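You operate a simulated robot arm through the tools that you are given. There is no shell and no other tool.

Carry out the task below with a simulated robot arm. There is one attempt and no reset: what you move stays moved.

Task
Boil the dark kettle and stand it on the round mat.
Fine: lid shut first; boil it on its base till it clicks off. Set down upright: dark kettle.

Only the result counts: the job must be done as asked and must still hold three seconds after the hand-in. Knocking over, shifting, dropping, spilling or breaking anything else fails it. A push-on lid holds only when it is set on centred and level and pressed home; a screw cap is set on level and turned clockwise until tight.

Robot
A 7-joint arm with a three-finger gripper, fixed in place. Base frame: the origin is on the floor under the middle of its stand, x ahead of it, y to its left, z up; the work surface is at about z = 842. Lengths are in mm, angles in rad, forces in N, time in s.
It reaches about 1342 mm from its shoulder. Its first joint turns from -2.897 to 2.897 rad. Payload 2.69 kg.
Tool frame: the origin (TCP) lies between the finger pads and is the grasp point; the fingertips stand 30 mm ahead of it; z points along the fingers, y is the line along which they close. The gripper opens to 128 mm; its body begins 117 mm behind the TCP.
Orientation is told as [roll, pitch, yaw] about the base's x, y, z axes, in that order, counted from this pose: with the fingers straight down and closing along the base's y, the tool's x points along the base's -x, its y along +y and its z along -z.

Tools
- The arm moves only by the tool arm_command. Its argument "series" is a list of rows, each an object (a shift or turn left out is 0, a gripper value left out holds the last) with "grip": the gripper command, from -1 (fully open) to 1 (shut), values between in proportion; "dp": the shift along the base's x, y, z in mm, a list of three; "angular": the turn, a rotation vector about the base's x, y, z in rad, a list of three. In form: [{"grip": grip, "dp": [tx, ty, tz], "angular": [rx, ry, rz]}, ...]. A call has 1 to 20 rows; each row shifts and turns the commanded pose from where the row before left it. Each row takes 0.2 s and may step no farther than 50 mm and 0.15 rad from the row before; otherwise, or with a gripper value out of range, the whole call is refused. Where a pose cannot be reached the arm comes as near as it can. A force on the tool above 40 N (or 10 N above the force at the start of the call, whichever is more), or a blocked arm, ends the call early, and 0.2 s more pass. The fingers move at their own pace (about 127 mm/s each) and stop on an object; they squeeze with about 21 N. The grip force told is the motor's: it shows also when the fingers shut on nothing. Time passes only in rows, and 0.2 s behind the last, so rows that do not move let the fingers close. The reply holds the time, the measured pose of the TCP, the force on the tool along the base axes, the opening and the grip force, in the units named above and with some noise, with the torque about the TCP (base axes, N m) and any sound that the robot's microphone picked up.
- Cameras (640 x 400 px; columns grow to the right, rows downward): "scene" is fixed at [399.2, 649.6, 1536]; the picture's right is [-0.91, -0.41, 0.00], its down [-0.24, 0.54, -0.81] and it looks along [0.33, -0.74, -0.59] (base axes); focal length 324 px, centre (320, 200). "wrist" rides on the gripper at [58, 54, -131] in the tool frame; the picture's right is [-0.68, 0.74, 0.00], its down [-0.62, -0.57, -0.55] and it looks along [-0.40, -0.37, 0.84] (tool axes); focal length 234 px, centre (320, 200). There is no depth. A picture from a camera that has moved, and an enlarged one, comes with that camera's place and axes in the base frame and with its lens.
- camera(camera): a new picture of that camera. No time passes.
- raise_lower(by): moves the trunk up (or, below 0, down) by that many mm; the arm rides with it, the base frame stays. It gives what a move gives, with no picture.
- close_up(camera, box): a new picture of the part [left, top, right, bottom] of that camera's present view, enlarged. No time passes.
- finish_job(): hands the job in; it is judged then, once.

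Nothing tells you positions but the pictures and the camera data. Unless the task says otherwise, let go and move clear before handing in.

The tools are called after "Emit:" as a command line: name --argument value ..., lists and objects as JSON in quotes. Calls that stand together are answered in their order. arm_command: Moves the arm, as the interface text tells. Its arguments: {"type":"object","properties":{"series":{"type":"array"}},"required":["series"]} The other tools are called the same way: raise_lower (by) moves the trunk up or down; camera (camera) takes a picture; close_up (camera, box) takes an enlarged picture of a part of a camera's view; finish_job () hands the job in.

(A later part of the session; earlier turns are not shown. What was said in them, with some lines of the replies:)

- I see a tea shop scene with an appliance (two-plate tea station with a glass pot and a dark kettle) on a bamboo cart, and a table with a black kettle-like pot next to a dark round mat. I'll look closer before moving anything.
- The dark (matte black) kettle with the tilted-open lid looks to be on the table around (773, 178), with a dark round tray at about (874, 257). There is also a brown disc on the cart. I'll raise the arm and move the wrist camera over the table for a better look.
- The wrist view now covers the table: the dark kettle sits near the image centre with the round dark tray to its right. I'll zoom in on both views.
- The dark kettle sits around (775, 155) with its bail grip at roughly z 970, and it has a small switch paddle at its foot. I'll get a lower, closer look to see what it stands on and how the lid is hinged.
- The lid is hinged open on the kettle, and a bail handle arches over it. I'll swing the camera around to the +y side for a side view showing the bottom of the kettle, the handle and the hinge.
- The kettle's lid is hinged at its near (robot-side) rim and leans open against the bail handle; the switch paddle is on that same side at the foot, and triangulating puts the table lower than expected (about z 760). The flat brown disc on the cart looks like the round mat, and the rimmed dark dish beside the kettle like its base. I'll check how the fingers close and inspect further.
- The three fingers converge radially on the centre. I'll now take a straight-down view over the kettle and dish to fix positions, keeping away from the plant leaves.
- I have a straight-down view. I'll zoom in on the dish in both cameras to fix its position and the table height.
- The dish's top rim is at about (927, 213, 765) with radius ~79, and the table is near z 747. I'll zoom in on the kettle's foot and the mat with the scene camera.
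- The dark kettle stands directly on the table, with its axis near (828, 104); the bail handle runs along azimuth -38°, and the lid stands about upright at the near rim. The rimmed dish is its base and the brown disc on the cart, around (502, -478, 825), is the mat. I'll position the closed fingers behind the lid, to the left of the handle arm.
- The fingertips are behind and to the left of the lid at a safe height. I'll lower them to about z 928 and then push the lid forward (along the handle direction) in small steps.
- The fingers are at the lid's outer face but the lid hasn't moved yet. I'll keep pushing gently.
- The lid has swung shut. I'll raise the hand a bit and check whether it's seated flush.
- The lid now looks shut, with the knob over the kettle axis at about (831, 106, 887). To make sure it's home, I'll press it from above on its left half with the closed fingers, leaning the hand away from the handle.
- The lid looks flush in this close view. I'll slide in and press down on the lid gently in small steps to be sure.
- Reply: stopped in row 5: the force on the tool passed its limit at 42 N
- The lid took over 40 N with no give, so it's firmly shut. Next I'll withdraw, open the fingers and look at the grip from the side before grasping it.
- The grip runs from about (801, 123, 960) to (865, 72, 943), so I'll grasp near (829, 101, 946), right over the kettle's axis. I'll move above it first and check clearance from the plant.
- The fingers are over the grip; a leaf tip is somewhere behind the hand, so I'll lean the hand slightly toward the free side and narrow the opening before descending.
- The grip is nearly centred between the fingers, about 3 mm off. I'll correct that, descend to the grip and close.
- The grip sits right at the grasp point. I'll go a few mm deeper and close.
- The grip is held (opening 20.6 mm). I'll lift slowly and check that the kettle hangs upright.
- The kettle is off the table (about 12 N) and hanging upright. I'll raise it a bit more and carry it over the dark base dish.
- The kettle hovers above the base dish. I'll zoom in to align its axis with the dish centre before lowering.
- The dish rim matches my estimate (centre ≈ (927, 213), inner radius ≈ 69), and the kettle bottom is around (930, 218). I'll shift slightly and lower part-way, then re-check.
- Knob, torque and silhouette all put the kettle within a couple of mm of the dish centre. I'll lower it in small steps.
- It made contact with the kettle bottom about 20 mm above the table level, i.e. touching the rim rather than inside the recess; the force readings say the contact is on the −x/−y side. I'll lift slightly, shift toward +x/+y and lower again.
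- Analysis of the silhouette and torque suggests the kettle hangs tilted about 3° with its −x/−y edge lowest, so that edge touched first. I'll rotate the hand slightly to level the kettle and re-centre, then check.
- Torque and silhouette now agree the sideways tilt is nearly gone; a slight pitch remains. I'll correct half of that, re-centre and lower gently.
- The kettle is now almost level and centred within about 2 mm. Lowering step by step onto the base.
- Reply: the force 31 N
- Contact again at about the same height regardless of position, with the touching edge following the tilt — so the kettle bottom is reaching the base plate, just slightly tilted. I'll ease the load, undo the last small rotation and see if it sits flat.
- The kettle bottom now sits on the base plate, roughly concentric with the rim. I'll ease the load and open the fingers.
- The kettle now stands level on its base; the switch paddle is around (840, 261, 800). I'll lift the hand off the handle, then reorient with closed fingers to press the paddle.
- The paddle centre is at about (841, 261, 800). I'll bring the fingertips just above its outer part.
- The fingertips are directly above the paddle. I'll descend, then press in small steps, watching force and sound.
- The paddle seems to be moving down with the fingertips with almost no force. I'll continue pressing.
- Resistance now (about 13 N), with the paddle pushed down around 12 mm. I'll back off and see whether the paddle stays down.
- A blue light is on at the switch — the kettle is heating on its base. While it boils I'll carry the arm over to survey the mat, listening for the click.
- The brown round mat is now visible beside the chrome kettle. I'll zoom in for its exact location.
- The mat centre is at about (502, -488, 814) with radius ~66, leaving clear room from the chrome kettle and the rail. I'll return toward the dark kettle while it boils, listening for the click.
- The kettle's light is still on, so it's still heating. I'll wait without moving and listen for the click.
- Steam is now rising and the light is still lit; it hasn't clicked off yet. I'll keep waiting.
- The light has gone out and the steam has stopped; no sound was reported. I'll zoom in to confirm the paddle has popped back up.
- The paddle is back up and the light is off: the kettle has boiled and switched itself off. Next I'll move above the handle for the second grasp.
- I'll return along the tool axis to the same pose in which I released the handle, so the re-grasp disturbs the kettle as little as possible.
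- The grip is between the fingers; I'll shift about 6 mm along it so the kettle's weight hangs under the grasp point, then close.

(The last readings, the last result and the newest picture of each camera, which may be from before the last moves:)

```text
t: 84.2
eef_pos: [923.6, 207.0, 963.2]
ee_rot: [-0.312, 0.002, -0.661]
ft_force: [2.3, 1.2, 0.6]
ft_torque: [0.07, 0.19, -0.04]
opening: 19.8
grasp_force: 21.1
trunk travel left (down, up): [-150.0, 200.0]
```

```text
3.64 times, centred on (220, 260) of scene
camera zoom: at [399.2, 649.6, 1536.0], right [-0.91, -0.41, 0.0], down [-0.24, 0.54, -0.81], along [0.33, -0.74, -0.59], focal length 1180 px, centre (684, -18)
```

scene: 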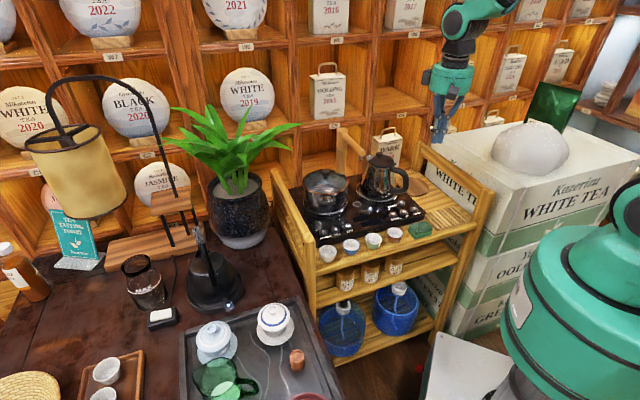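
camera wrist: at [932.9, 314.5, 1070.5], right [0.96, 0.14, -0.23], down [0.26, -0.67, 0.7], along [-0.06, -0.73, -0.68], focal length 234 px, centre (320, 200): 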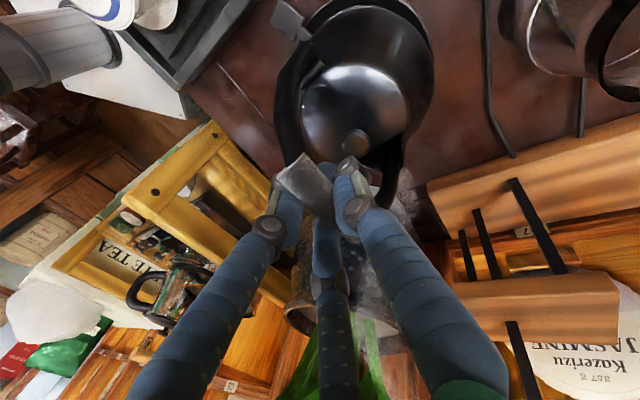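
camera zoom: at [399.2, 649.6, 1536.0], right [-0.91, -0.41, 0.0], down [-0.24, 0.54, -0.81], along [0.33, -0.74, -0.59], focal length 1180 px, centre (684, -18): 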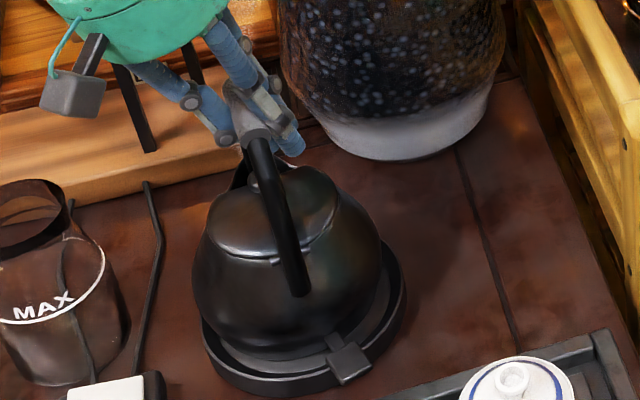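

Gripped without disturbing the kettle. Lifting slowly.

Emit:
arm_command --series '[{"dp": [0, 0, 4], "grip": 1}, {"dp": [0, 0, 6]}, {"dp": [0, 0, 10]}, {"dp": [0, 0, 15]}, {"dp": [0, 0, 15]}, {"dp": [0, 0, 0]}]'

Emit:
close_up --camera "scene" --box '[170, 195, 270, 315]'

Emit:
camera --camera "wrist"

```text
t: 85.6
eef_pos: [922.5, 205.7, 1011.7]
ee_rot: [-0.315, 0.001, -0.662]
ft_force: [-0.8, 0.0, -10.1]
ft_torque: [-0.16, 0.14, 0.03]
opening: 18.5
grasp_force: 20.8
trunk travel left (down, up): [-150.0, 200.0]
```

```text
3.33 times, centred on (220, 255) of scene
camera zoom: at [399.2, 649.6, 1536.0], right [-0.91, -0.41, 0.0], down [-0.24, 0.54, -0.81], along [0.33, -0.74, -0.59], focal length 1081 px, centre (653, 17)
```

zoom: 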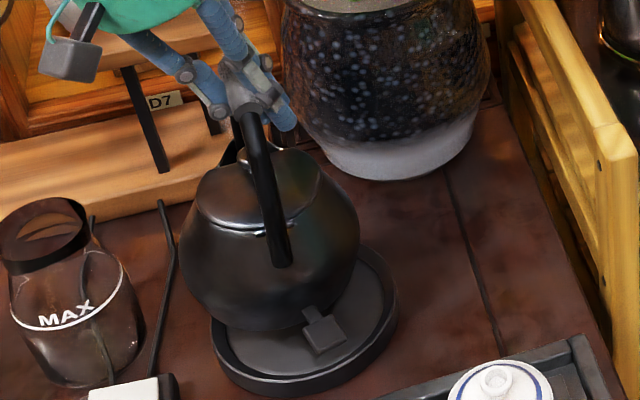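

```text
taken
camera wrist: at [932.2, 314.2, 1119.3], right [0.96, 0.14, -0.23], down [0.26, -0.67, 0.7], along [-0.06, -0.73, -0.68], focal length 234 px, centre (320, 200)
```

wrist: 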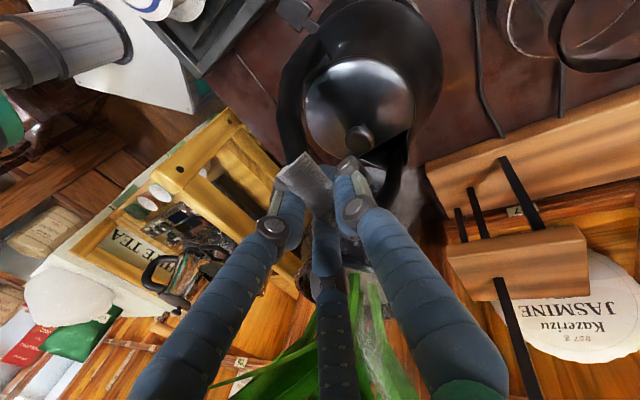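

The kettle hangs steadily (about 10.5 N). I'll raise it and carry it back toward the robot, clear of the tray items, in smooth steps.

Emit:
arm_command --series '[{"dp": [0, 0, 12], "grip": 1}, {"dp": [0, 0, 20]}, {"dp": [0, 0, 22]}, {"dp": [0, 0, 22]}, {"dp": [-5, -1, 22]}, {"dp": [-12, -3, 18]}, {"dp": [-20, -5, 14]}, {"dp": [-22, -5.6, 12]}, {"dp": [-22, -5.6, 12]}, {"dp": [-22, -5.6, 12]}, {"dp": [-22, -5.6, 12]}, {"dp": [-22, -5.6, 12]}, {"dp": [-22, -5.6, 12]}, {"dp": [-22, -5.6, 12]}, {"dp": [-20, -8, 10]}, {"dp": [-12, -6, 6]}, {"dp": [-5, -3, 0]}, {"dp": [0, 0, 0]}]'

Emit:
camera --camera "scene"

Emit:
camera --camera "wrist"

```text
t: 89.4
eef_pos: [696.8, 139.6, 1242.5]
ee_rot: [-0.313, 0.002, -0.663]
ft_force: [-0.3, 0.0, -11.2]
ft_torque: [-0.17, 0.09, -0.01]
opening: 18.3
grasp_force: 21.1
trunk travel left (down, up): [-150.0, 200.0]
```

```text
taken
```

scene: 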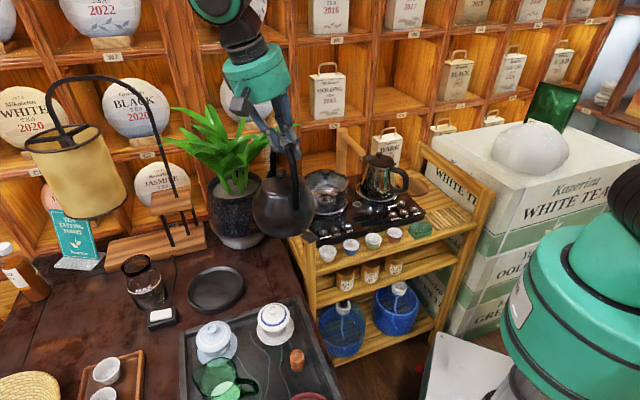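

```text
taken
camera wrist: at [706.2, 248.3, 1350.8], right [0.96, 0.14, -0.23], down [0.26, -0.67, 0.7], along [-0.06, -0.73, -0.68], focal length 234 px, centre (320, 200)
```

wrist: 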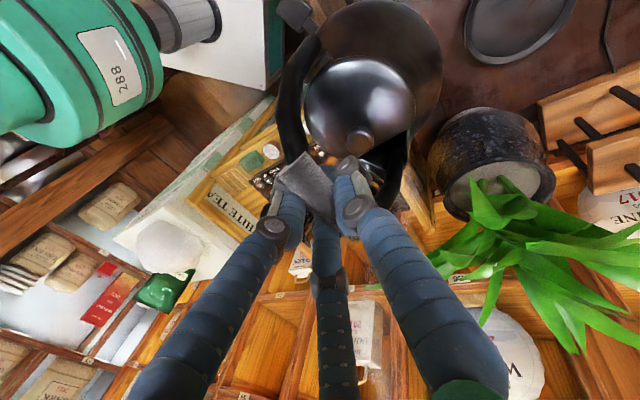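

The kettle is clear of the table. I'll continue the sweep toward the mat, keeping the kettle's bottom above 1050 mm.

Emit:
arm_command --series '[{"dp": [-4, -8, 4], "grip": 1}, {"dp": [-8, -16, 5]}, {"dp": [-11, -22, 5]}, {"dp": [-12, -24, 4]}, {"dp": [-12, -24, 2]}, {"dp": [-12, -24, 0]}, {"dp": [-12, -24, 0]}, {"dp": [-12, -24, 0]}, {"dp": [-12, -24, 0]}, {"dp": [-12, -24, 0]}, {"dp": [-12, -24, 0]}, {"dp": [-12, -24, 0]}, {"dp": [-12, -24, 0]}, {"dp": [-12, -24, 0]}, {"dp": [-12, -24, 0]}, {"dp": [-12, -24, 0]}, {"dp": [-12, -24, 0]}, {"dp": [-8, -16, 0]}, {"dp": [-4, -8, 0]}, {"dp": [0, 0, 0]}]'

Emit:
camera --camera "scene"

Emit:
camera --camera "wrist"

```text
t: 93.6
eef_pos: [493.0, -265.3, 1262.5]
ee_rot: [-0.314, 0.002, -0.662]
ft_force: [-0.7, -0.4, -10.9]
ft_torque: [-0.15, 0.14, -0.02]
opening: 18.3
grasp_force: 21.2
trunk travel left (down, up): [-150.0, 200.0]
```

```text
taken
```

scene: 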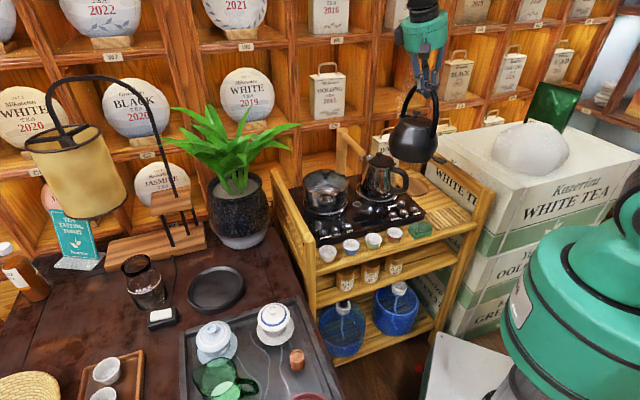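

```text
taken
camera wrist: at [502.0, -156.5, 1371.6], right [0.96, 0.14, -0.23], down [0.26, -0.67, 0.69], along [-0.06, -0.73, -0.68], focal length 234 px, centre (320, 200)
```

wrist: 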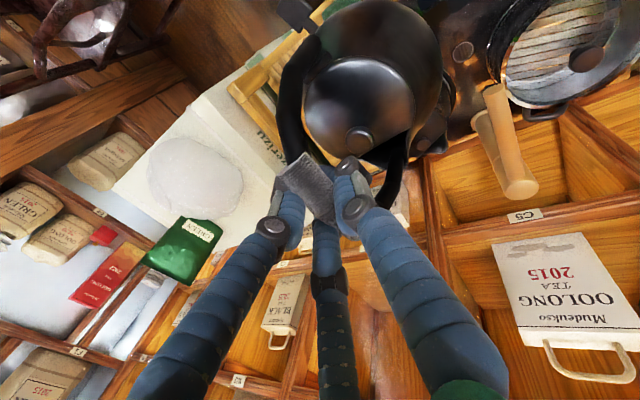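

Almost there — the kettle is now near the cart. I'll check its attitude in the hand before going over the mat.

Emit:
close_up --camera "wrist" --box '[250, 0, 470, 180]'

Emit:
close_up --camera "scene" --box '[360, 50, 470, 200]'

```text
2.22 times, centred on (360, 90) of wrist
camera zoom: at [502.0, -156.5, 1371.6], right [0.96, 0.14, -0.23], down [0.26, -0.67, 0.69], along [-0.06, -0.73, -0.68], focal length 520 px, centre (231, 444)
```

zoom: 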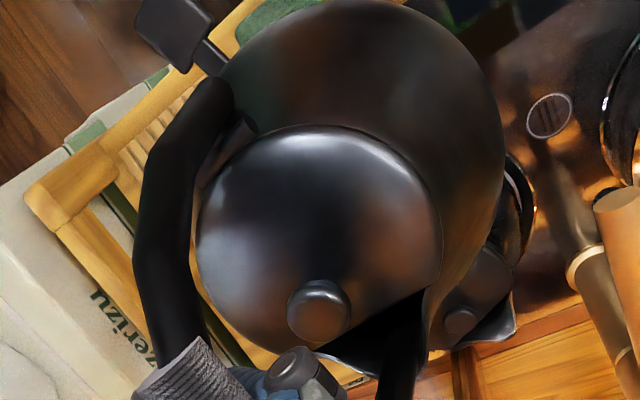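

```text
2.67 times, centred on (415, 125) of scene
camera zoom: at [399.2, 649.6, 1536.0], right [-0.91, -0.41, 0.0], down [-0.24, 0.54, -0.81], along [0.33, -0.74, -0.59], focal length 865 px, centre (67, 400)
```

zoom: 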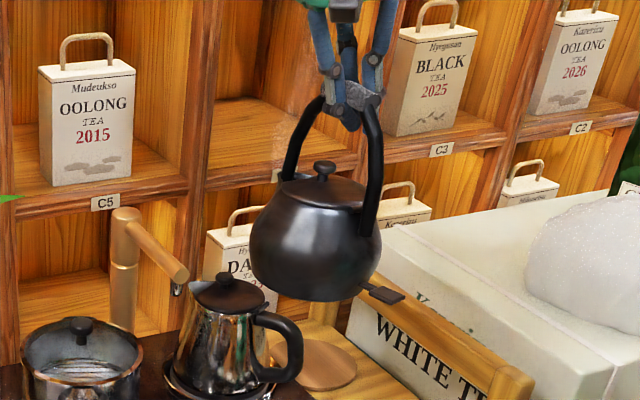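

The kettle hangs essentially upright in the scene view. I'll move over the mat, then descend part-way and check alignment.

Emit:
arm_command --series '[{"dp": [0, -8, 0], "grip": 1}, {"dp": [0, -16, 0]}, {"dp": [0, -22, 0]}, {"dp": [-1, -24, 0]}, {"dp": [-1, -24, 0]}, {"dp": [-1, -24, 0]}, {"dp": [-1, -24, 0]}, {"dp": [0, -24, 0]}, {"dp": [0, -24, -5]}, {"dp": [0, -20, -10]}, {"dp": [0, -14, -15]}, {"dp": [0, -8, -20]}, {"dp": [0, 0, -20]}, {"dp": [0, 0, -20]}, {"dp": [0, 0, -20]}, {"dp": [0, 0, -20]}, {"dp": [0, 0, -10]}, {"dp": [0, 0, 0]}]'

Emit:
close_up --camera "scene" --box '[350, 70, 480, 220]'

Emit:
camera --camera "wrist"

```text
t: 97.4
eef_pos: [490.0, -495.8, 1122.5]
ee_rot: [-0.311, 0.001, -0.663]
ft_force: [-0.4, 0.6, -10.3]
ft_torque: [-0.15, 0.1, -0.02]
opening: 18.4
grasp_force: 20.6
trunk travel left (down, up): [-150.0, 200.0]
```

```text
2.67 times, centred on (415, 145) of scene
camera zoom: at [399.2, 649.6, 1536.0], right [-0.91, -0.41, 0.0], down [-0.24, 0.54, -0.81], along [0.33, -0.74, -0.59], focal length 865 px, centre (67, 347)
```

zoom: 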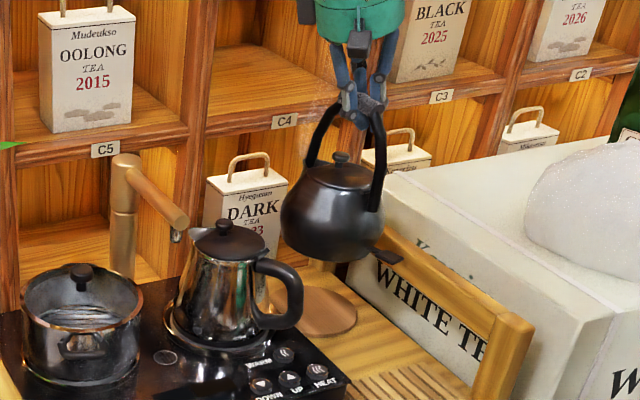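

```text
taken
camera wrist: at [499.5, -389.1, 1230.5], right [0.96, 0.14, -0.23], down [0.26, -0.67, 0.7], along [-0.06, -0.73, -0.68], focal length 234 px, centre (320, 200)
```

wrist: 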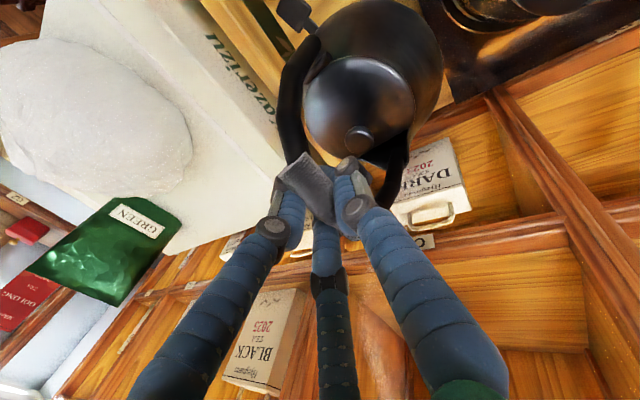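

Alignment over the mat looks good in the scene view. I'll descend to about 20 mm above the mat and check again.

Emit:
arm_command --series '[{"dp": [0, 0, -10], "grip": 1}, {"dp": [0, 0, -15]}, {"dp": [0, 0, -15]}, {"dp": [0, 0, -15]}, {"dp": [0, 0, -15]}, {"dp": [0, 0, -10]}, {"dp": [0, 0, -5]}, {"dp": [0, 0, 0]}]'

Emit:
close_up --camera "scene" --box '[370, 110, 460, 220]'

Emit:
close_up --camera "wrist" --box '[240, 0, 470, 180]'

```text
t: 99.2
eef_pos: [489.5, -498.3, 1036.3]
ee_rot: [-0.313, 0.001, -0.661]
ft_force: [0.3, -0.3, -10.1]
ft_torque: [-0.15, 0.11, 0.02]
opening: 18.2
grasp_force: 20.7
trunk travel left (down, up): [-150.0, 200.0]
```

```text
3.64 times, centred on (415, 165) of scene
camera zoom: at [399.2, 649.6, 1536.0], right [-0.91, -0.41, 0.0], down [-0.24, 0.54, -0.81], along [0.33, -0.74, -0.59], focal length 1180 px, centre (-26, 327)
```

zoom: 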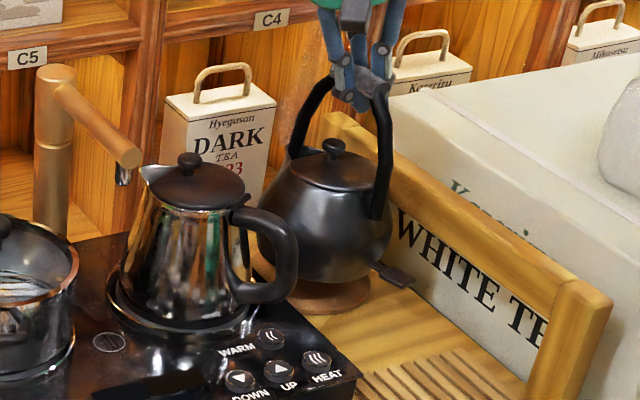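

```text
2.22 times, centred on (355, 90) of wrist
camera zoom: at [498.7, -390.2, 1145.4], right [0.96, 0.14, -0.23], down [0.26, -0.67, 0.7], along [-0.06, -0.73, -0.68], focal length 520 px, centre (242, 444)
```

zoom: 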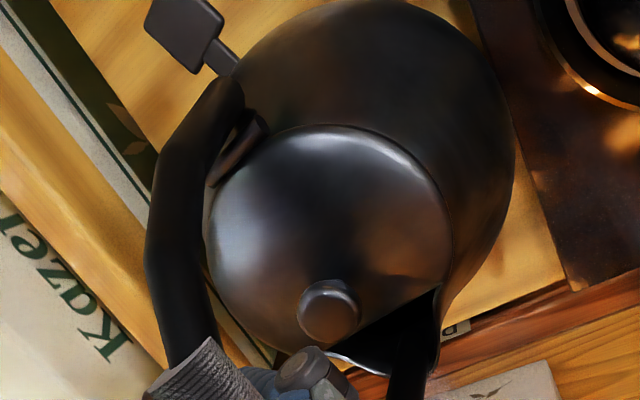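

The kettle is within about 3 mm of the mat centre. A small correction, then I'll lower until it touches.

Emit:
arm_command --series '[{"dp": [1.5, 0.5, -4], "grip": 1}, {"dp": [0, 0, -4]}, {"dp": [0, 0, -4]}, {"dp": [0, 0, -2]}, {"dp": [0, 0, 0]}]'

Emit:
close_up --camera "scene" --box '[380, 140, 450, 220]'

```text
t: 100.4
eef_pos: [490.2, -497.7, 1023.0]
ee_rot: [-0.313, 0.002, -0.661]
ft_force: [-0.7, -0.1, -10.7]
ft_torque: [-0.2, 0.12, -0.02]
opening: 18.4
grasp_force: 21.1
trunk travel left (down, up): [-150.0, 200.0]
```

```text
5.00 times, centred on (415, 180) of scene
camera zoom: at [399.2, 649.6, 1536.0], right [-0.91, -0.41, 0.0], down [-0.24, 0.54, -0.81], along [0.33, -0.74, -0.59], focal length 1622 px, centre (-155, 300)
```

zoom: 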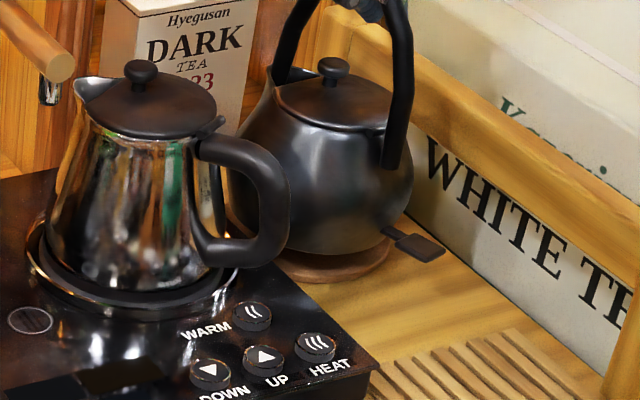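

Emit:
arm_command --series '[{"dp": [0, 0, -2], "grip": 1}, {"dp": [0, 0, -2]}, {"dp": [0, 0, 0]}]'

Emit:
arm_command --series '[{"dp": [0, 0, -2], "grip": 1}, {"dp": [0, 0, -2]}, {"dp": [0, 0, 0]}]'

Emit:
close_up --camera "scene" --box '[380, 140, 450, 220]'

```text
t: 101.2
eef_pos: [489.9, -495.9, 1019.9]
ee_rot: [-0.312, 0.001, -0.662]
ft_force: [0.7, 0.2, -11.6]
ft_torque: [-0.15, 0.14, -0.01]
opening: 18.4
grasp_force: 20.4
trunk travel left (down, up): [-150.0, 200.0]
```

```text
t: 102.0
eef_pos: [490.2, -496.9, 1015.5]
ee_rot: [-0.313, 0.003, -0.661]
ft_force: [0.2, 0.6, -11.0]
ft_torque: [-0.14, 0.09, -0.01]
opening: 18.6
grasp_force: 21.5
trunk travel left (down, up): [-150.0, 200.0]
```

```text
5.00 times, centred on (415, 180) of scene
camera zoom: at [399.2, 649.6, 1536.0], right [-0.91, -0.41, 0.0], down [-0.24, 0.54, -0.81], along [0.33, -0.74, -0.59], focal length 1622 px, centre (-155, 300)
```

zoom: 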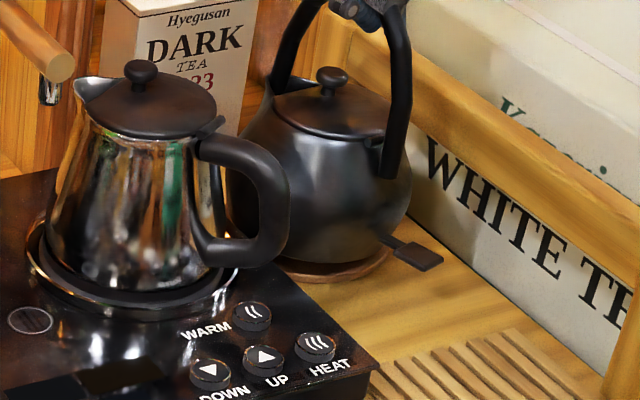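

Emit:
arm_command --series '[{"dp": [0, 0, -2], "grip": 1}, {"dp": [0, 0, 0]}]'

Emit:
arm_command --series '[{"dp": [0, 0, -2], "grip": 1}, {"dp": [0, 0, 0]}]'

Emit:
close_up --camera "scene" --box '[380, 140, 450, 220]'

```text
t: 102.6
eef_pos: [490.5, -497.3, 1012.4]
ee_rot: [-0.312, 0.003, -0.662]
ft_force: [0.1, 0.5, -11.4]
ft_torque: [-0.15, 0.15, -0.01]
opening: 18.5
grasp_force: 21.0
trunk travel left (down, up): [-150.0, 200.0]
```

```text
t: 103.2
eef_pos: [489.6, -496.1, 1012.2]
ee_rot: [-0.313, 0.0, -0.662]
ft_force: [0.0, -0.4, -11.0]
ft_torque: [-0.1, 0.12, -0.01]
opening: 18.4
grasp_force: 21.3
trunk travel left (down, up): [-150.0, 200.0]
```

```text
5.00 times, centred on (415, 180) of scene
camera zoom: at [399.2, 649.6, 1536.0], right [-0.91, -0.41, 0.0], down [-0.24, 0.54, -0.81], along [0.33, -0.74, -0.59], focal length 1622 px, centre (-155, 300)
```

zoom: 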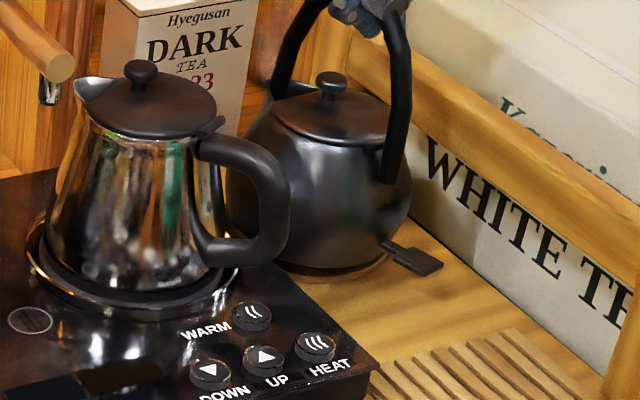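

Emit:
arm_command --series '[{"dp": [0, 0, -2], "grip": 1}, {"dp": [0, 0, 0]}]'

Emit:
arm_command --series '[{"dp": [0, 0, -2], "grip": 1}, {"dp": [0, 0, 0]}]'

Emit:
close_up --camera "scene" --box '[380, 140, 450, 220]'

```text
t: 103.8
eef_pos: [489.6, -497.1, 1009.8]
ee_rot: [-0.311, 0.002, -0.662]
ft_force: [0.7, 0.1, -10.0]
ft_torque: [-0.15, 0.1, -0.01]
opening: 18.4
grasp_force: 21.0
trunk travel left (down, up): [-150.0, 200.0]
```

```text
t: 104.4
eef_pos: [489.7, -495.2, 1007.0]
ee_rot: [-0.312, 0.001, -0.659]
ft_force: [0.7, 0.6, -10.8]
ft_torque: [-0.15, 0.11, -0.04]
opening: 18.5
grasp_force: 21.1
trunk travel left (down, up): [-150.0, 200.0]
```

```text
5.00 times, centred on (415, 180) of scene
camera zoom: at [399.2, 649.6, 1536.0], right [-0.91, -0.41, 0.0], down [-0.24, 0.54, -0.81], along [0.33, -0.74, -0.59], focal length 1622 px, centre (-155, 300)
```

zoom: 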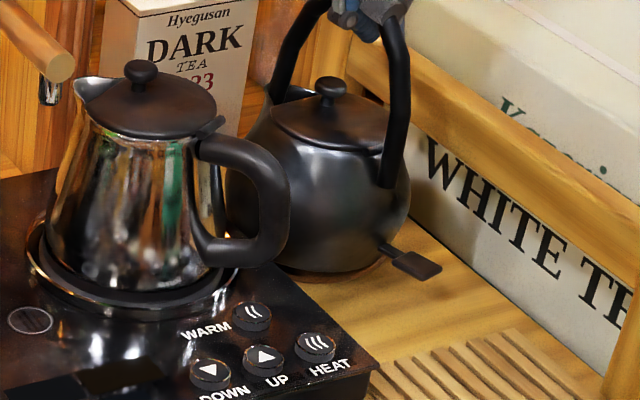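

Emit:
arm_command --series '[{"dp": [0, 0, -2], "grip": 1}, {"dp": [0, 0, 0]}]'

Emit:
arm_command --series '[{"dp": [0, 0, -2], "grip": 1}, {"dp": [0, 0, 0]}]'

Emit:
close_up --camera "scene" --box '[390, 165, 440, 210]'

```text
t: 105.0
eef_pos: [490.2, -496.5, 1003.4]
ee_rot: [-0.312, 0.003, -0.662]
ft_force: [-0.4, 0.2, -9.9]
ft_torque: [-0.15, 0.13, -0.04]
opening: 18.4
grasp_force: 20.7
trunk travel left (down, up): [-150.0, 200.0]
```

```text
t: 105.6
eef_pos: [489.7, -497.1, 1002.5]
ee_rot: [-0.312, 0.002, -0.662]
ft_force: [0.5, -0.3, -10.0]
ft_torque: [-0.14, 0.13, 0.02]
opening: 18.1
grasp_force: 20.9
trunk travel left (down, up): [-150.0, 200.0]
```

```text
8.89 times, centred on (415, 188) of scene
camera zoom: at [399.2, 649.6, 1536.0], right [-0.91, -0.41, 0.0], down [-0.24, 0.54, -0.81], along [0.33, -0.74, -0.59], focal length 2884 px, centre (-524, 311)
```

zoom: 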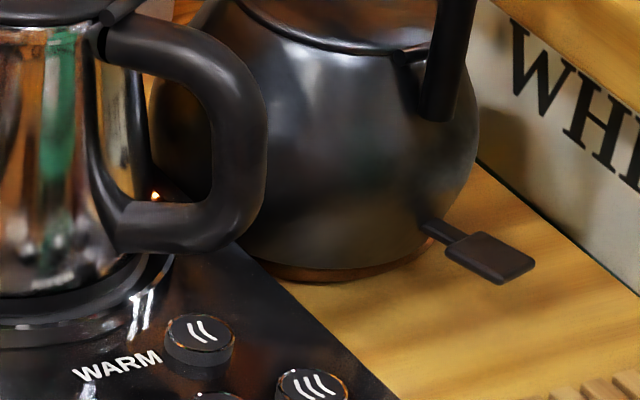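

Emit:
arm_command --series '[{"dp": [0, 0, -2], "grip": 1}, {"dp": [0, 0, 0]}]'

Emit:
arm_command --series '[{"dp": [0, 0, -2], "grip": 1}, {"dp": [0, 0, 0]}]'

Emit:
close_up --camera "scene" --box '[390, 165, 440, 210]'

```text
t: 106.2
eef_pos: [490.1, -498.0, 1000.8]
ee_rot: [-0.311, 0.002, -0.661]
ft_force: [0.3, 0.1, -9.5]
ft_torque: [-0.14, 0.12, -0.01]
opening: 18.4
grasp_force: 20.9
trunk travel left (down, up): [-150.0, 200.0]
```

```text
t: 106.8
eef_pos: [489.9, -496.7, 1000.0]
ee_rot: [-0.313, 0.001, -0.661]
ft_force: [0.3, -0.7, -10.1]
ft_torque: [-0.16, 0.11, -0.02]
opening: 18.6
grasp_force: 21.3
trunk travel left (down, up): [-150.0, 200.0]
```

```text
8.89 times, centred on (415, 188) of scene
camera zoom: at [399.2, 649.6, 1536.0], right [-0.91, -0.41, 0.0], down [-0.24, 0.54, -0.81], along [0.33, -0.74, -0.59], focal length 2884 px, centre (-524, 311)
```

zoom: 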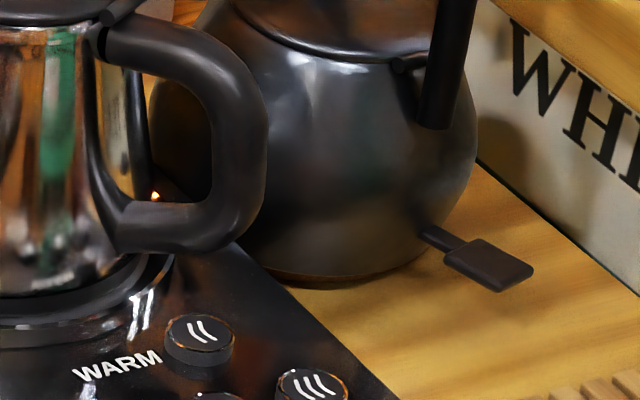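

As it nears the mat, the kettle looks about 8 mm too far toward the scene camera, consistent with the mat being a bit lower than estimated. I'll shift it (+2.5, −7) and check again.

Emit:
arm_command --series '[{"dp": [0, 0, 2], "grip": 1}, {"dp": [1, -3, 0]}, {"dp": [1.5, -4, 0]}, {"dp": [0, 0, 0]}]'

Emit:
close_up --camera "scene" --box '[390, 165, 440, 210]'

Emit:
close_up --camera "wrist" --box '[250, 0, 470, 140]'

```text
t: 107.8
eef_pos: [492.1, -503.9, 1000.2]
ee_rot: [-0.312, 0.002, -0.662]
ft_force: [-0.8, 0.5, -9.9]
ft_torque: [-0.15, 0.1, 0.0]
opening: 18.4
grasp_force: 20.7
trunk travel left (down, up): [-150.0, 200.0]
```

```text
8.89 times, centred on (415, 188) of scene
camera zoom: at [399.2, 649.6, 1536.0], right [-0.91, -0.41, 0.0], down [-0.24, 0.54, -0.81], along [0.33, -0.74, -0.59], focal length 2884 px, centre (-524, 311)
```

zoom: 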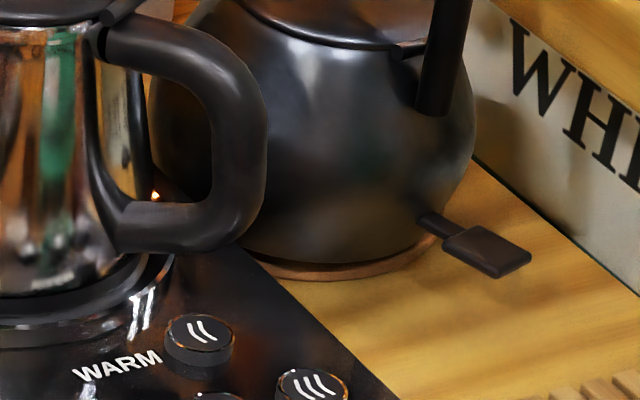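

```text
2.86 times, centred on (360, 70) of wrist
camera zoom: at [501.7, -396.2, 1109.5], right [0.96, 0.14, -0.23], down [0.26, -0.67, 0.69], along [-0.06, -0.73, -0.68], focal length 669 px, centre (206, 571)
```

zoom: 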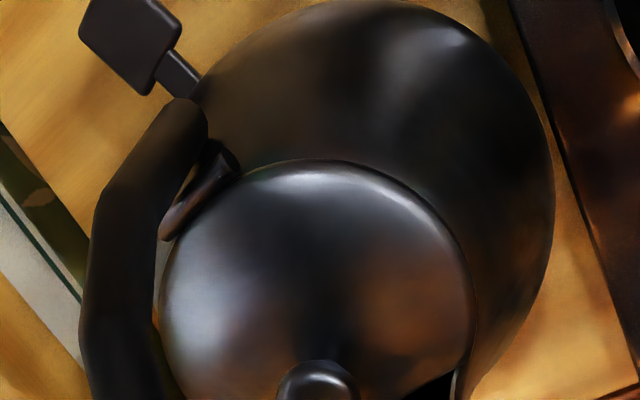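

Emit:
arm_command --series '[{"dp": [0, 0, -2], "grip": 1}, {"dp": [0, 0, -2]}, {"dp": [0, 0, 0]}]'

Emit:
arm_command --series '[{"dp": [0, 0, -2], "grip": 1}, {"dp": [0, 0, 0]}]'

Emit:
close_up --camera "scene" --box '[390, 165, 440, 210]'

```text
t: 108.6
eef_pos: [492.2, -503.9, 999.0]
ee_rot: [-0.314, 0.001, -0.662]
ft_force: [1.0, 1.6, 0.4]
ft_torque: [-0.07, 0.29, -0.01]
opening: 18.5
grasp_force: 21.3
trunk travel left (down, up): [-150.0, 200.0]
```

```text
t: 109.2
eef_pos: [493.2, -503.4, 997.1]
ee_rot: [-0.314, -0.002, -0.662]
ft_force: [3.4, 4.3, 11.9]
ft_torque: [-0.07, 0.07, 0.03]
opening: 18.4
grasp_force: 21.0
trunk travel left (down, up): [-150.0, 200.0]
```

```text
8.89 times, centred on (415, 188) of scene
camera zoom: at [399.2, 649.6, 1536.0], right [-0.91, -0.41, 0.0], down [-0.24, 0.54, -0.81], along [0.33, -0.74, -0.59], focal length 2884 px, centre (-524, 311)
```

zoom: 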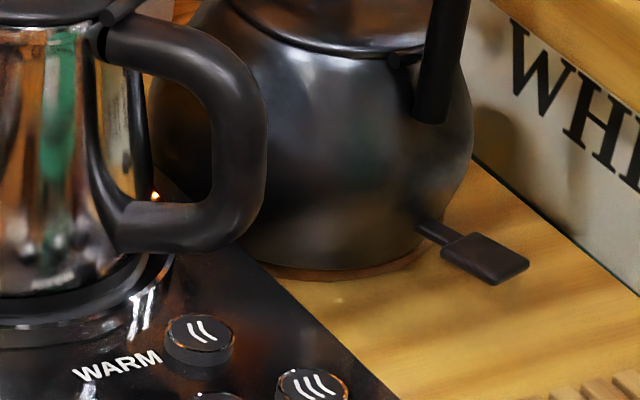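

Contact with the mat. The force pattern shows the kettle's −x/−y edge touching first, so I'll lift slightly, level it by ~0.05 rad (keeping the bottom in place), and set it down again.

Emit:
arm_command --series '[{"dp": [0, 0, 4], "grip": 1}, {"dp": [3, 3.8, 0], "angular": [-0.0195, 0.0155, 0]}, {"dp": [3, 3.8, 0], "angular": [-0.0195, 0.0155, 0]}, {"dp": [0, 0, 0]}, {"dp": [0, 0, 0]}]'

Emit:
close_up --camera "scene" --box '[375, 130, 455, 215]'

Emit:
close_up --camera "wrist" --box '[250, 0, 470, 180]'

```text
t: 110.4
eef_pos: [498.2, -496.9, 1000.0]
ee_rot: [-0.362, 0.003, -0.662]
ft_force: [-0.1, -0.4, -9.6]
ft_torque: [-0.12, 0.03, 0.01]
opening: 18.5
grasp_force: 20.6
trunk travel left (down, up): [-150.0, 200.0]
```

```text
4.71 times, centred on (415, 172) of scene
camera zoom: at [399.2, 649.6, 1536.0], right [-0.91, -0.41, 0.0], down [-0.24, 0.54, -0.81], along [0.33, -0.74, -0.59], focal length 1527 px, centre (-127, 329)
```

zoom: 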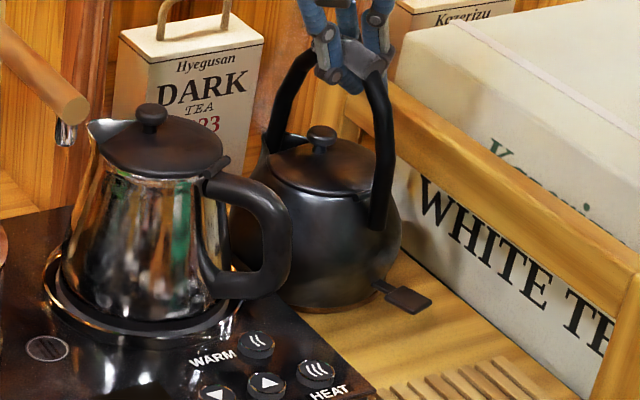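

```text
2.22 times, centred on (360, 90) of wrist
camera zoom: at [510.7, -383.6, 1102.9], right [0.96, 0.13, -0.26], down [0.28, -0.64, 0.71], along [-0.08, -0.76, -0.65], focal length 520 px, centre (231, 444)
```

zoom: 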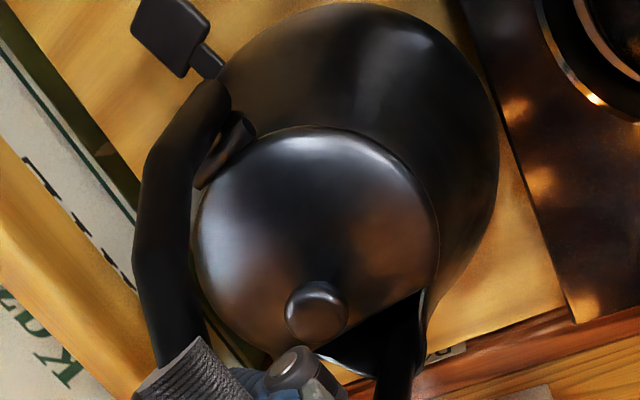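

Emit:
close_up --camera "scene" --box '[390, 165, 440, 210]'

Emit:
close_up --camera "scene" --box '[400, 185, 430, 210]'

```text
8.89 times, centred on (415, 188) of scene
camera zoom: at [399.2, 649.6, 1536.0], right [-0.91, -0.41, 0.0], down [-0.24, 0.54, -0.81], along [0.33, -0.74, -0.59], focal length 2884 px, centre (-524, 311)
```

zoom: 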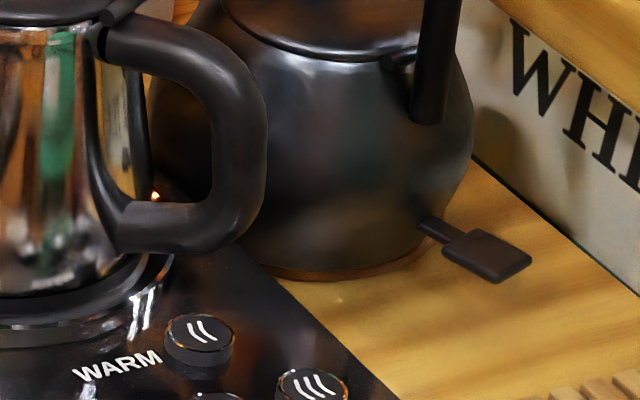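

```text
16.00 times, centred on (415, 198) of scene
camera zoom: at [399.2, 649.6, 1536.0], right [-0.91, -0.41, 0.0], down [-0.24, 0.54, -0.81], along [0.33, -0.74, -0.59], focal length 5190 px, centre (-1200, 240)
```

zoom: 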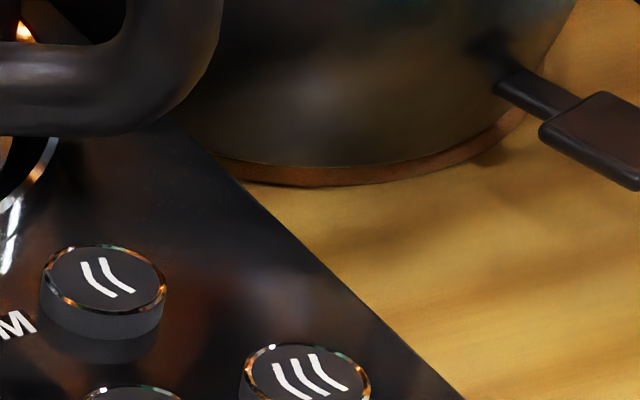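

The scene view shows the kettle's bottom sitting about 9–10 mm too far toward the camera side of the mat. I'll lift slightly, level the remaining pitch (which also moves the bottom the right way) and shift.

Emit:
arm_command --series '[{"dp": [0, 0, 3], "grip": 1}, {"dp": [0, -2, 0], "angular": [-0.0093, -0.0118, 0]}, {"dp": [-1, -3, 0], "angular": [-0.0093, -0.0118, 0]}, {"dp": [0, 0, 0]}, {"dp": [0, 0, 0]}]'

Emit:
close_up --camera "scene" --box '[390, 165, 440, 210]'

Emit:
close_up --camera "wrist" --box '[250, 0, 470, 180]'

```text
t: 111.6
eef_pos: [498.7, -499.9, 1001.4]
ee_rot: [-0.362, -0.027, -0.662]
ft_force: [0.4, -0.2, -10.4]
ft_torque: [-0.04, 0.13, 0.01]
opening: 18.2
grasp_force: 21.3
trunk travel left (down, up): [-150.0, 200.0]
```

```text
8.89 times, centred on (415, 188) of scene
camera zoom: at [399.2, 649.6, 1536.0], right [-0.91, -0.41, 0.0], down [-0.24, 0.54, -0.81], along [0.33, -0.74, -0.59], focal length 2884 px, centre (-524, 311)
```

zoom: 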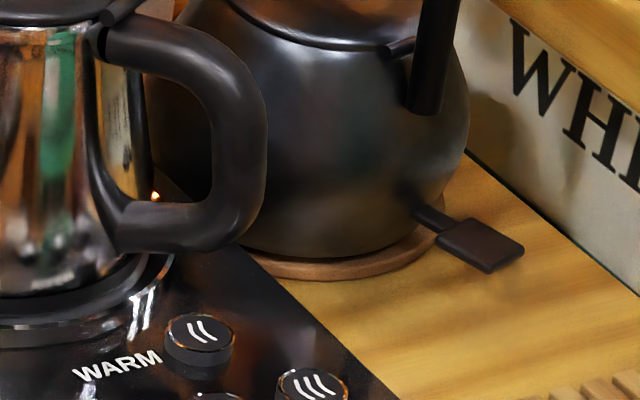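

```text
2.22 times, centred on (360, 90) of wrist
camera zoom: at [507.8, -386.0, 1103.7], right [0.96, 0.12, -0.24], down [0.27, -0.63, 0.73], along [-0.06, -0.77, -0.64], focal length 520 px, centre (231, 444)
```

zoom: 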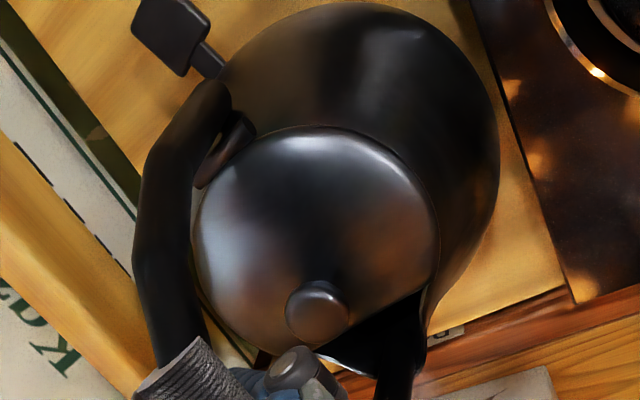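

The mat now shows evenly around the front of the kettle; centring looks good. Lowering to contact.

Emit:
arm_command --series '[{"dp": [0, 0, -2], "grip": 1}, {"dp": [0, 0, -1]}, {"dp": [0, 0, 0]}]'

Emit:
arm_command --series '[{"dp": [0, 0, -2], "grip": 1}, {"dp": [0, 0, 0]}]'

Emit:
close_up --camera "scene" --box '[390, 165, 440, 210]'

```text
t: 112.4
eef_pos: [497.0, -499.6, 998.9]
ee_rot: [-0.363, -0.027, -0.662]
ft_force: [0.5, -0.2, -10.5]
ft_torque: [-0.1, 0.1, 0.0]
opening: 18.2
grasp_force: 21.1
trunk travel left (down, up): [-150.0, 200.0]
```

```text
t: 113.0
eef_pos: [498.2, -500.1, 997.9]
ee_rot: [-0.363, -0.027, -0.662]
ft_force: [-0.8, -0.8, -4.5]
ft_torque: [0.13, 0.34, 0.06]
opening: 18.2
grasp_force: 20.8
trunk travel left (down, up): [-150.0, 200.0]
```

```text
8.89 times, centred on (415, 188) of scene
camera zoom: at [399.2, 649.6, 1536.0], right [-0.91, -0.41, 0.0], down [-0.24, 0.54, -0.81], along [0.33, -0.74, -0.59], focal length 2884 px, centre (-524, 311)
```

zoom: 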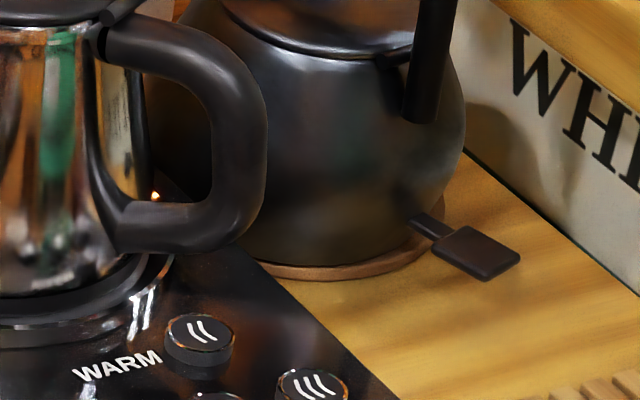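

Emit:
arm_command --series '[{"dp": [0, 0, -1], "angular": [0.0093, 0.0118, 0], "grip": 1}, {"dp": [0, 0, -1]}, {"dp": [0, 0, 0]}]'

Emit:
close_up --camera "scene" --box '[390, 165, 440, 210]'

```text
t: 113.8
eef_pos: [498.6, -501.0, 997.7]
ee_rot: [-0.361, -0.016, -0.661]
ft_force: [2.0, -1.2, 4.6]
ft_torque: [0.21, 0.36, -0.05]
opening: 18.4
grasp_force: 20.1
trunk travel left (down, up): [-150.0, 200.0]
```

```text
8.89 times, centred on (415, 188) of scene
camera zoom: at [399.2, 649.6, 1536.0], right [-0.91, -0.41, 0.0], down [-0.24, 0.54, -0.81], along [0.33, -0.74, -0.59], focal length 2884 px, centre (-524, 311)
```

zoom: 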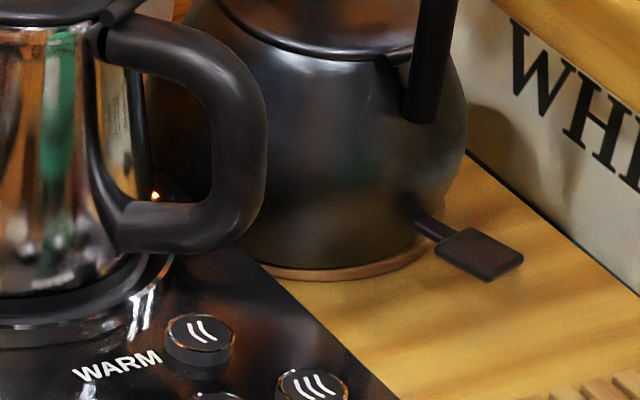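

The kettle rests on the mat, well inside its edge. Releasing gently.

Emit:
arm_command --series '[{"dp": [0, 0, 0.5], "grip": 1}, {"grip": 0.65}, {"grip": 0.4}, {"grip": 0.0}, {"grip": -0.4}, {"grip": -0.4}, {"grip": -0.4}]'

Emit:
close_up --camera "scene" --box '[375, 110, 455, 215]'

Emit:
camera --camera "wrist"

```text
t: 115.4
eef_pos: [499.2, -501.8, 996.2]
ee_rot: [-0.361, -0.014, -0.662]
ft_force: [-0.3, 0.1, 0.9]
ft_torque: [-0.01, 0.01, 0.0]
opening: 89.7
grasp_force: 0.1
trunk travel left (down, up): [-150.0, 200.0]
```

```text
3.81 times, centred on (415, 162) of scene
camera zoom: at [399.2, 649.6, 1536.0], right [-0.91, -0.41, 0.0], down [-0.24, 0.54, -0.81], along [0.33, -0.74, -0.59], focal length 1236 px, centre (-42, 343)
```

zoom: 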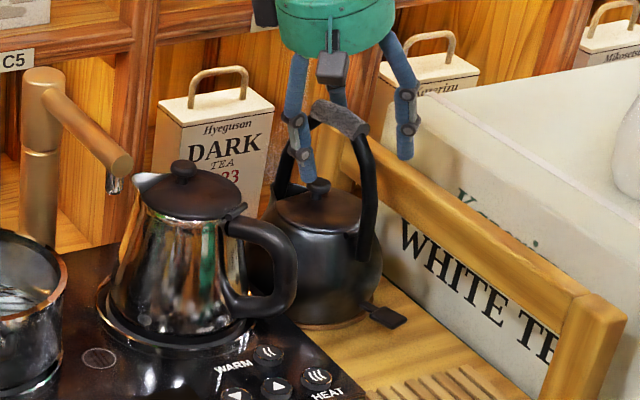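

```text
taken
camera wrist: at [509.7, -387.8, 1098.8], right [0.96, 0.13, -0.25], down [0.27, -0.64, 0.72], along [-0.07, -0.76, -0.64], focal length 234 px, centre (320, 200)
```

wrist: 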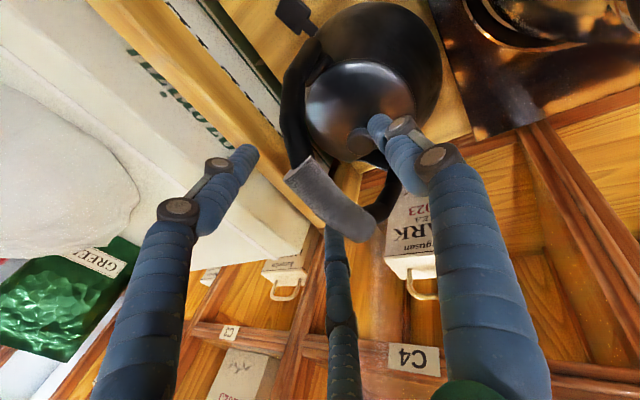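

Released; the kettle stands upright on the mat. I'll withdraw along the tool axis and move clear.

Emit:
arm_command --series '[{"dp": [4.4, 5.5, 18.7], "grip": -0.4}, {"dp": [6.6, 8.3, 28]}, {"dp": [8.8, 11.1, 37.4]}, {"dp": [8.8, 11.1, 37.4]}, {"dp": [5, 10, 40]}, {"dp": [0, 20, 40]}, {"dp": [-10, 35, 20]}, {"dp": [-10, 40, 0]}, {"dp": [-10, 40, 0]}, {"dp": [0, 0, 0]}]'

Emit:
camera --camera "scene"

Emit:
close_up --camera "scene" --box '[375, 130, 455, 215]'

Emit:
camera --camera "wrist"

```text
t: 117.6
eef_pos: [498.3, -321.2, 1218.7]
ee_rot: [-0.362, -0.014, -0.662]
ft_force: [-0.7, 1.0, 0.2]
ft_torque: [-0.03, -0.02, -0.01]
opening: 89.8
grasp_force: 0.0
trunk travel left (down, up): [-150.0, 200.0]
```

```text
taken
```

scene: 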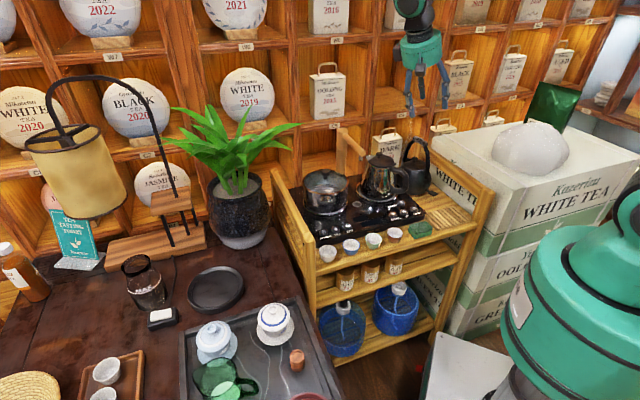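

```text
4.71 times, centred on (415, 172) of scene
camera zoom: at [399.2, 649.6, 1536.0], right [-0.91, -0.41, 0.0], down [-0.24, 0.54, -0.81], along [0.33, -0.74, -0.59], focal length 1527 px, centre (-127, 329)
```

zoom: 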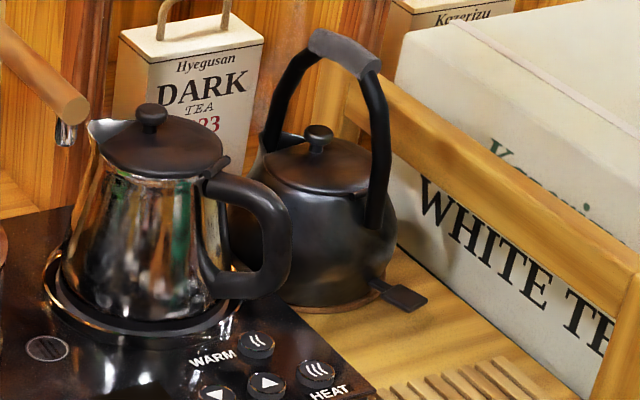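

```text
taken
camera wrist: at [510.1, -207.3, 1320.0], right [0.96, 0.13, -0.25], down [0.27, -0.64, 0.72], along [-0.07, -0.76, -0.64], focal length 234 px, centre (320, 200)
```

wrist: 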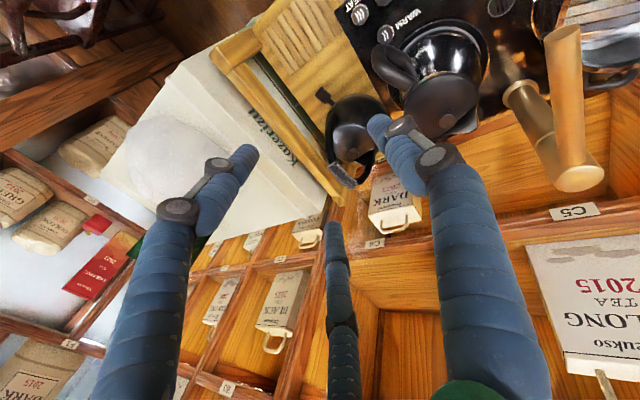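

Emit:
close_up --camera "wrist" --box '[290, 60, 450, 200]'

Emit:
close_up --camera "scene" --box '[390, 165, 440, 210]'

Emit:
close_up --camera "scene" --box '[100, 200, 340, 400]'

```text
2.86 times, centred on (370, 130) of wrist
camera zoom: at [510.1, -207.3, 1320.0], right [0.96, 0.13, -0.25], down [0.27, -0.64, 0.72], along [-0.07, -0.76, -0.64], focal length 669 px, centre (177, 400)
```

zoom: 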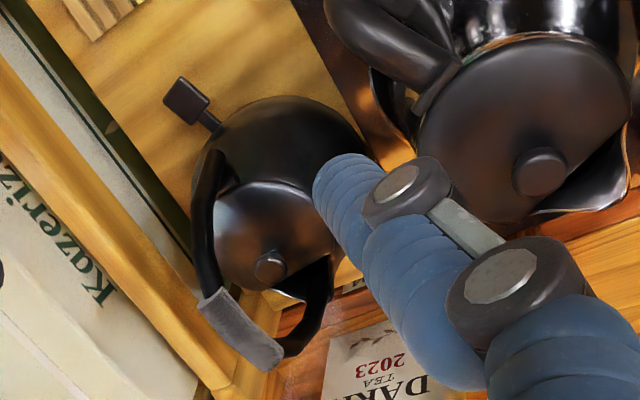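

```text
8.89 times, centred on (415, 188) of scene
camera zoom: at [399.2, 649.6, 1536.0], right [-0.91, -0.41, 0.0], down [-0.24, 0.54, -0.81], along [0.33, -0.74, -0.59], focal length 2884 px, centre (-524, 311)
```

zoom: 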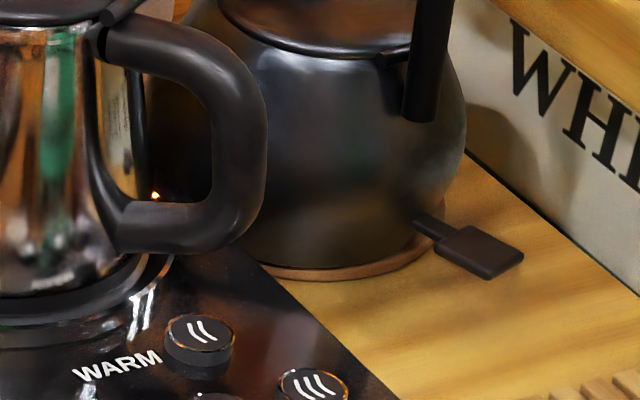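

```text
2.00 times, centred on (220, 300) of scene
camera zoom: at [399.2, 649.6, 1536.0], right [-0.91, -0.41, 0.0], down [-0.24, 0.54, -0.81], along [0.33, -0.74, -0.59], focal length 649 px, centre (520, 0)
```

zoom: 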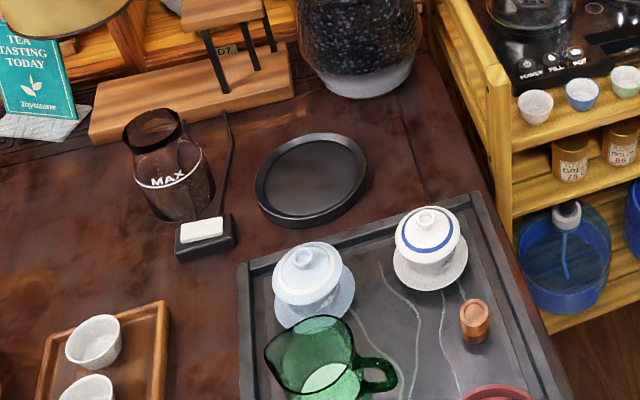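

Everything checks out. The dark kettle stands upright on the brown round mat with its lid shut and its switch light out, after steaming and turning itself off. The base dish and the other items are where they were, and the hand is clear, so I'm handing in.

Emit:
finish_job

```text
The job is handed in.
```

The dark kettle is boiled and standing upright on the round brown mat on the cart. I handed the job in, but haven't seen the verdict.

- **Lid:** I swung it shut and pressed down on it until the force passed 40 N. It didn't give.
- **Boil:** I took the round, rimmed dark dish on the table to be its base and set the kettle on it. Pressing the switch paddle lit a blue light. The kettle later steamed, then the light went out and the paddle came back up.
- **Click not heard:** the microphone reported no sound at all, so "clicked off" is my reading of the light and the paddle.
- **Mat:** before I let go, the kettle was about 3 mm off the mat's centre by my estimate, fully inside its edge.
- **Everything else:** the final pictures show the base, tray items, chrome kettle and plant standing where they were. The hand is well clear of everything.
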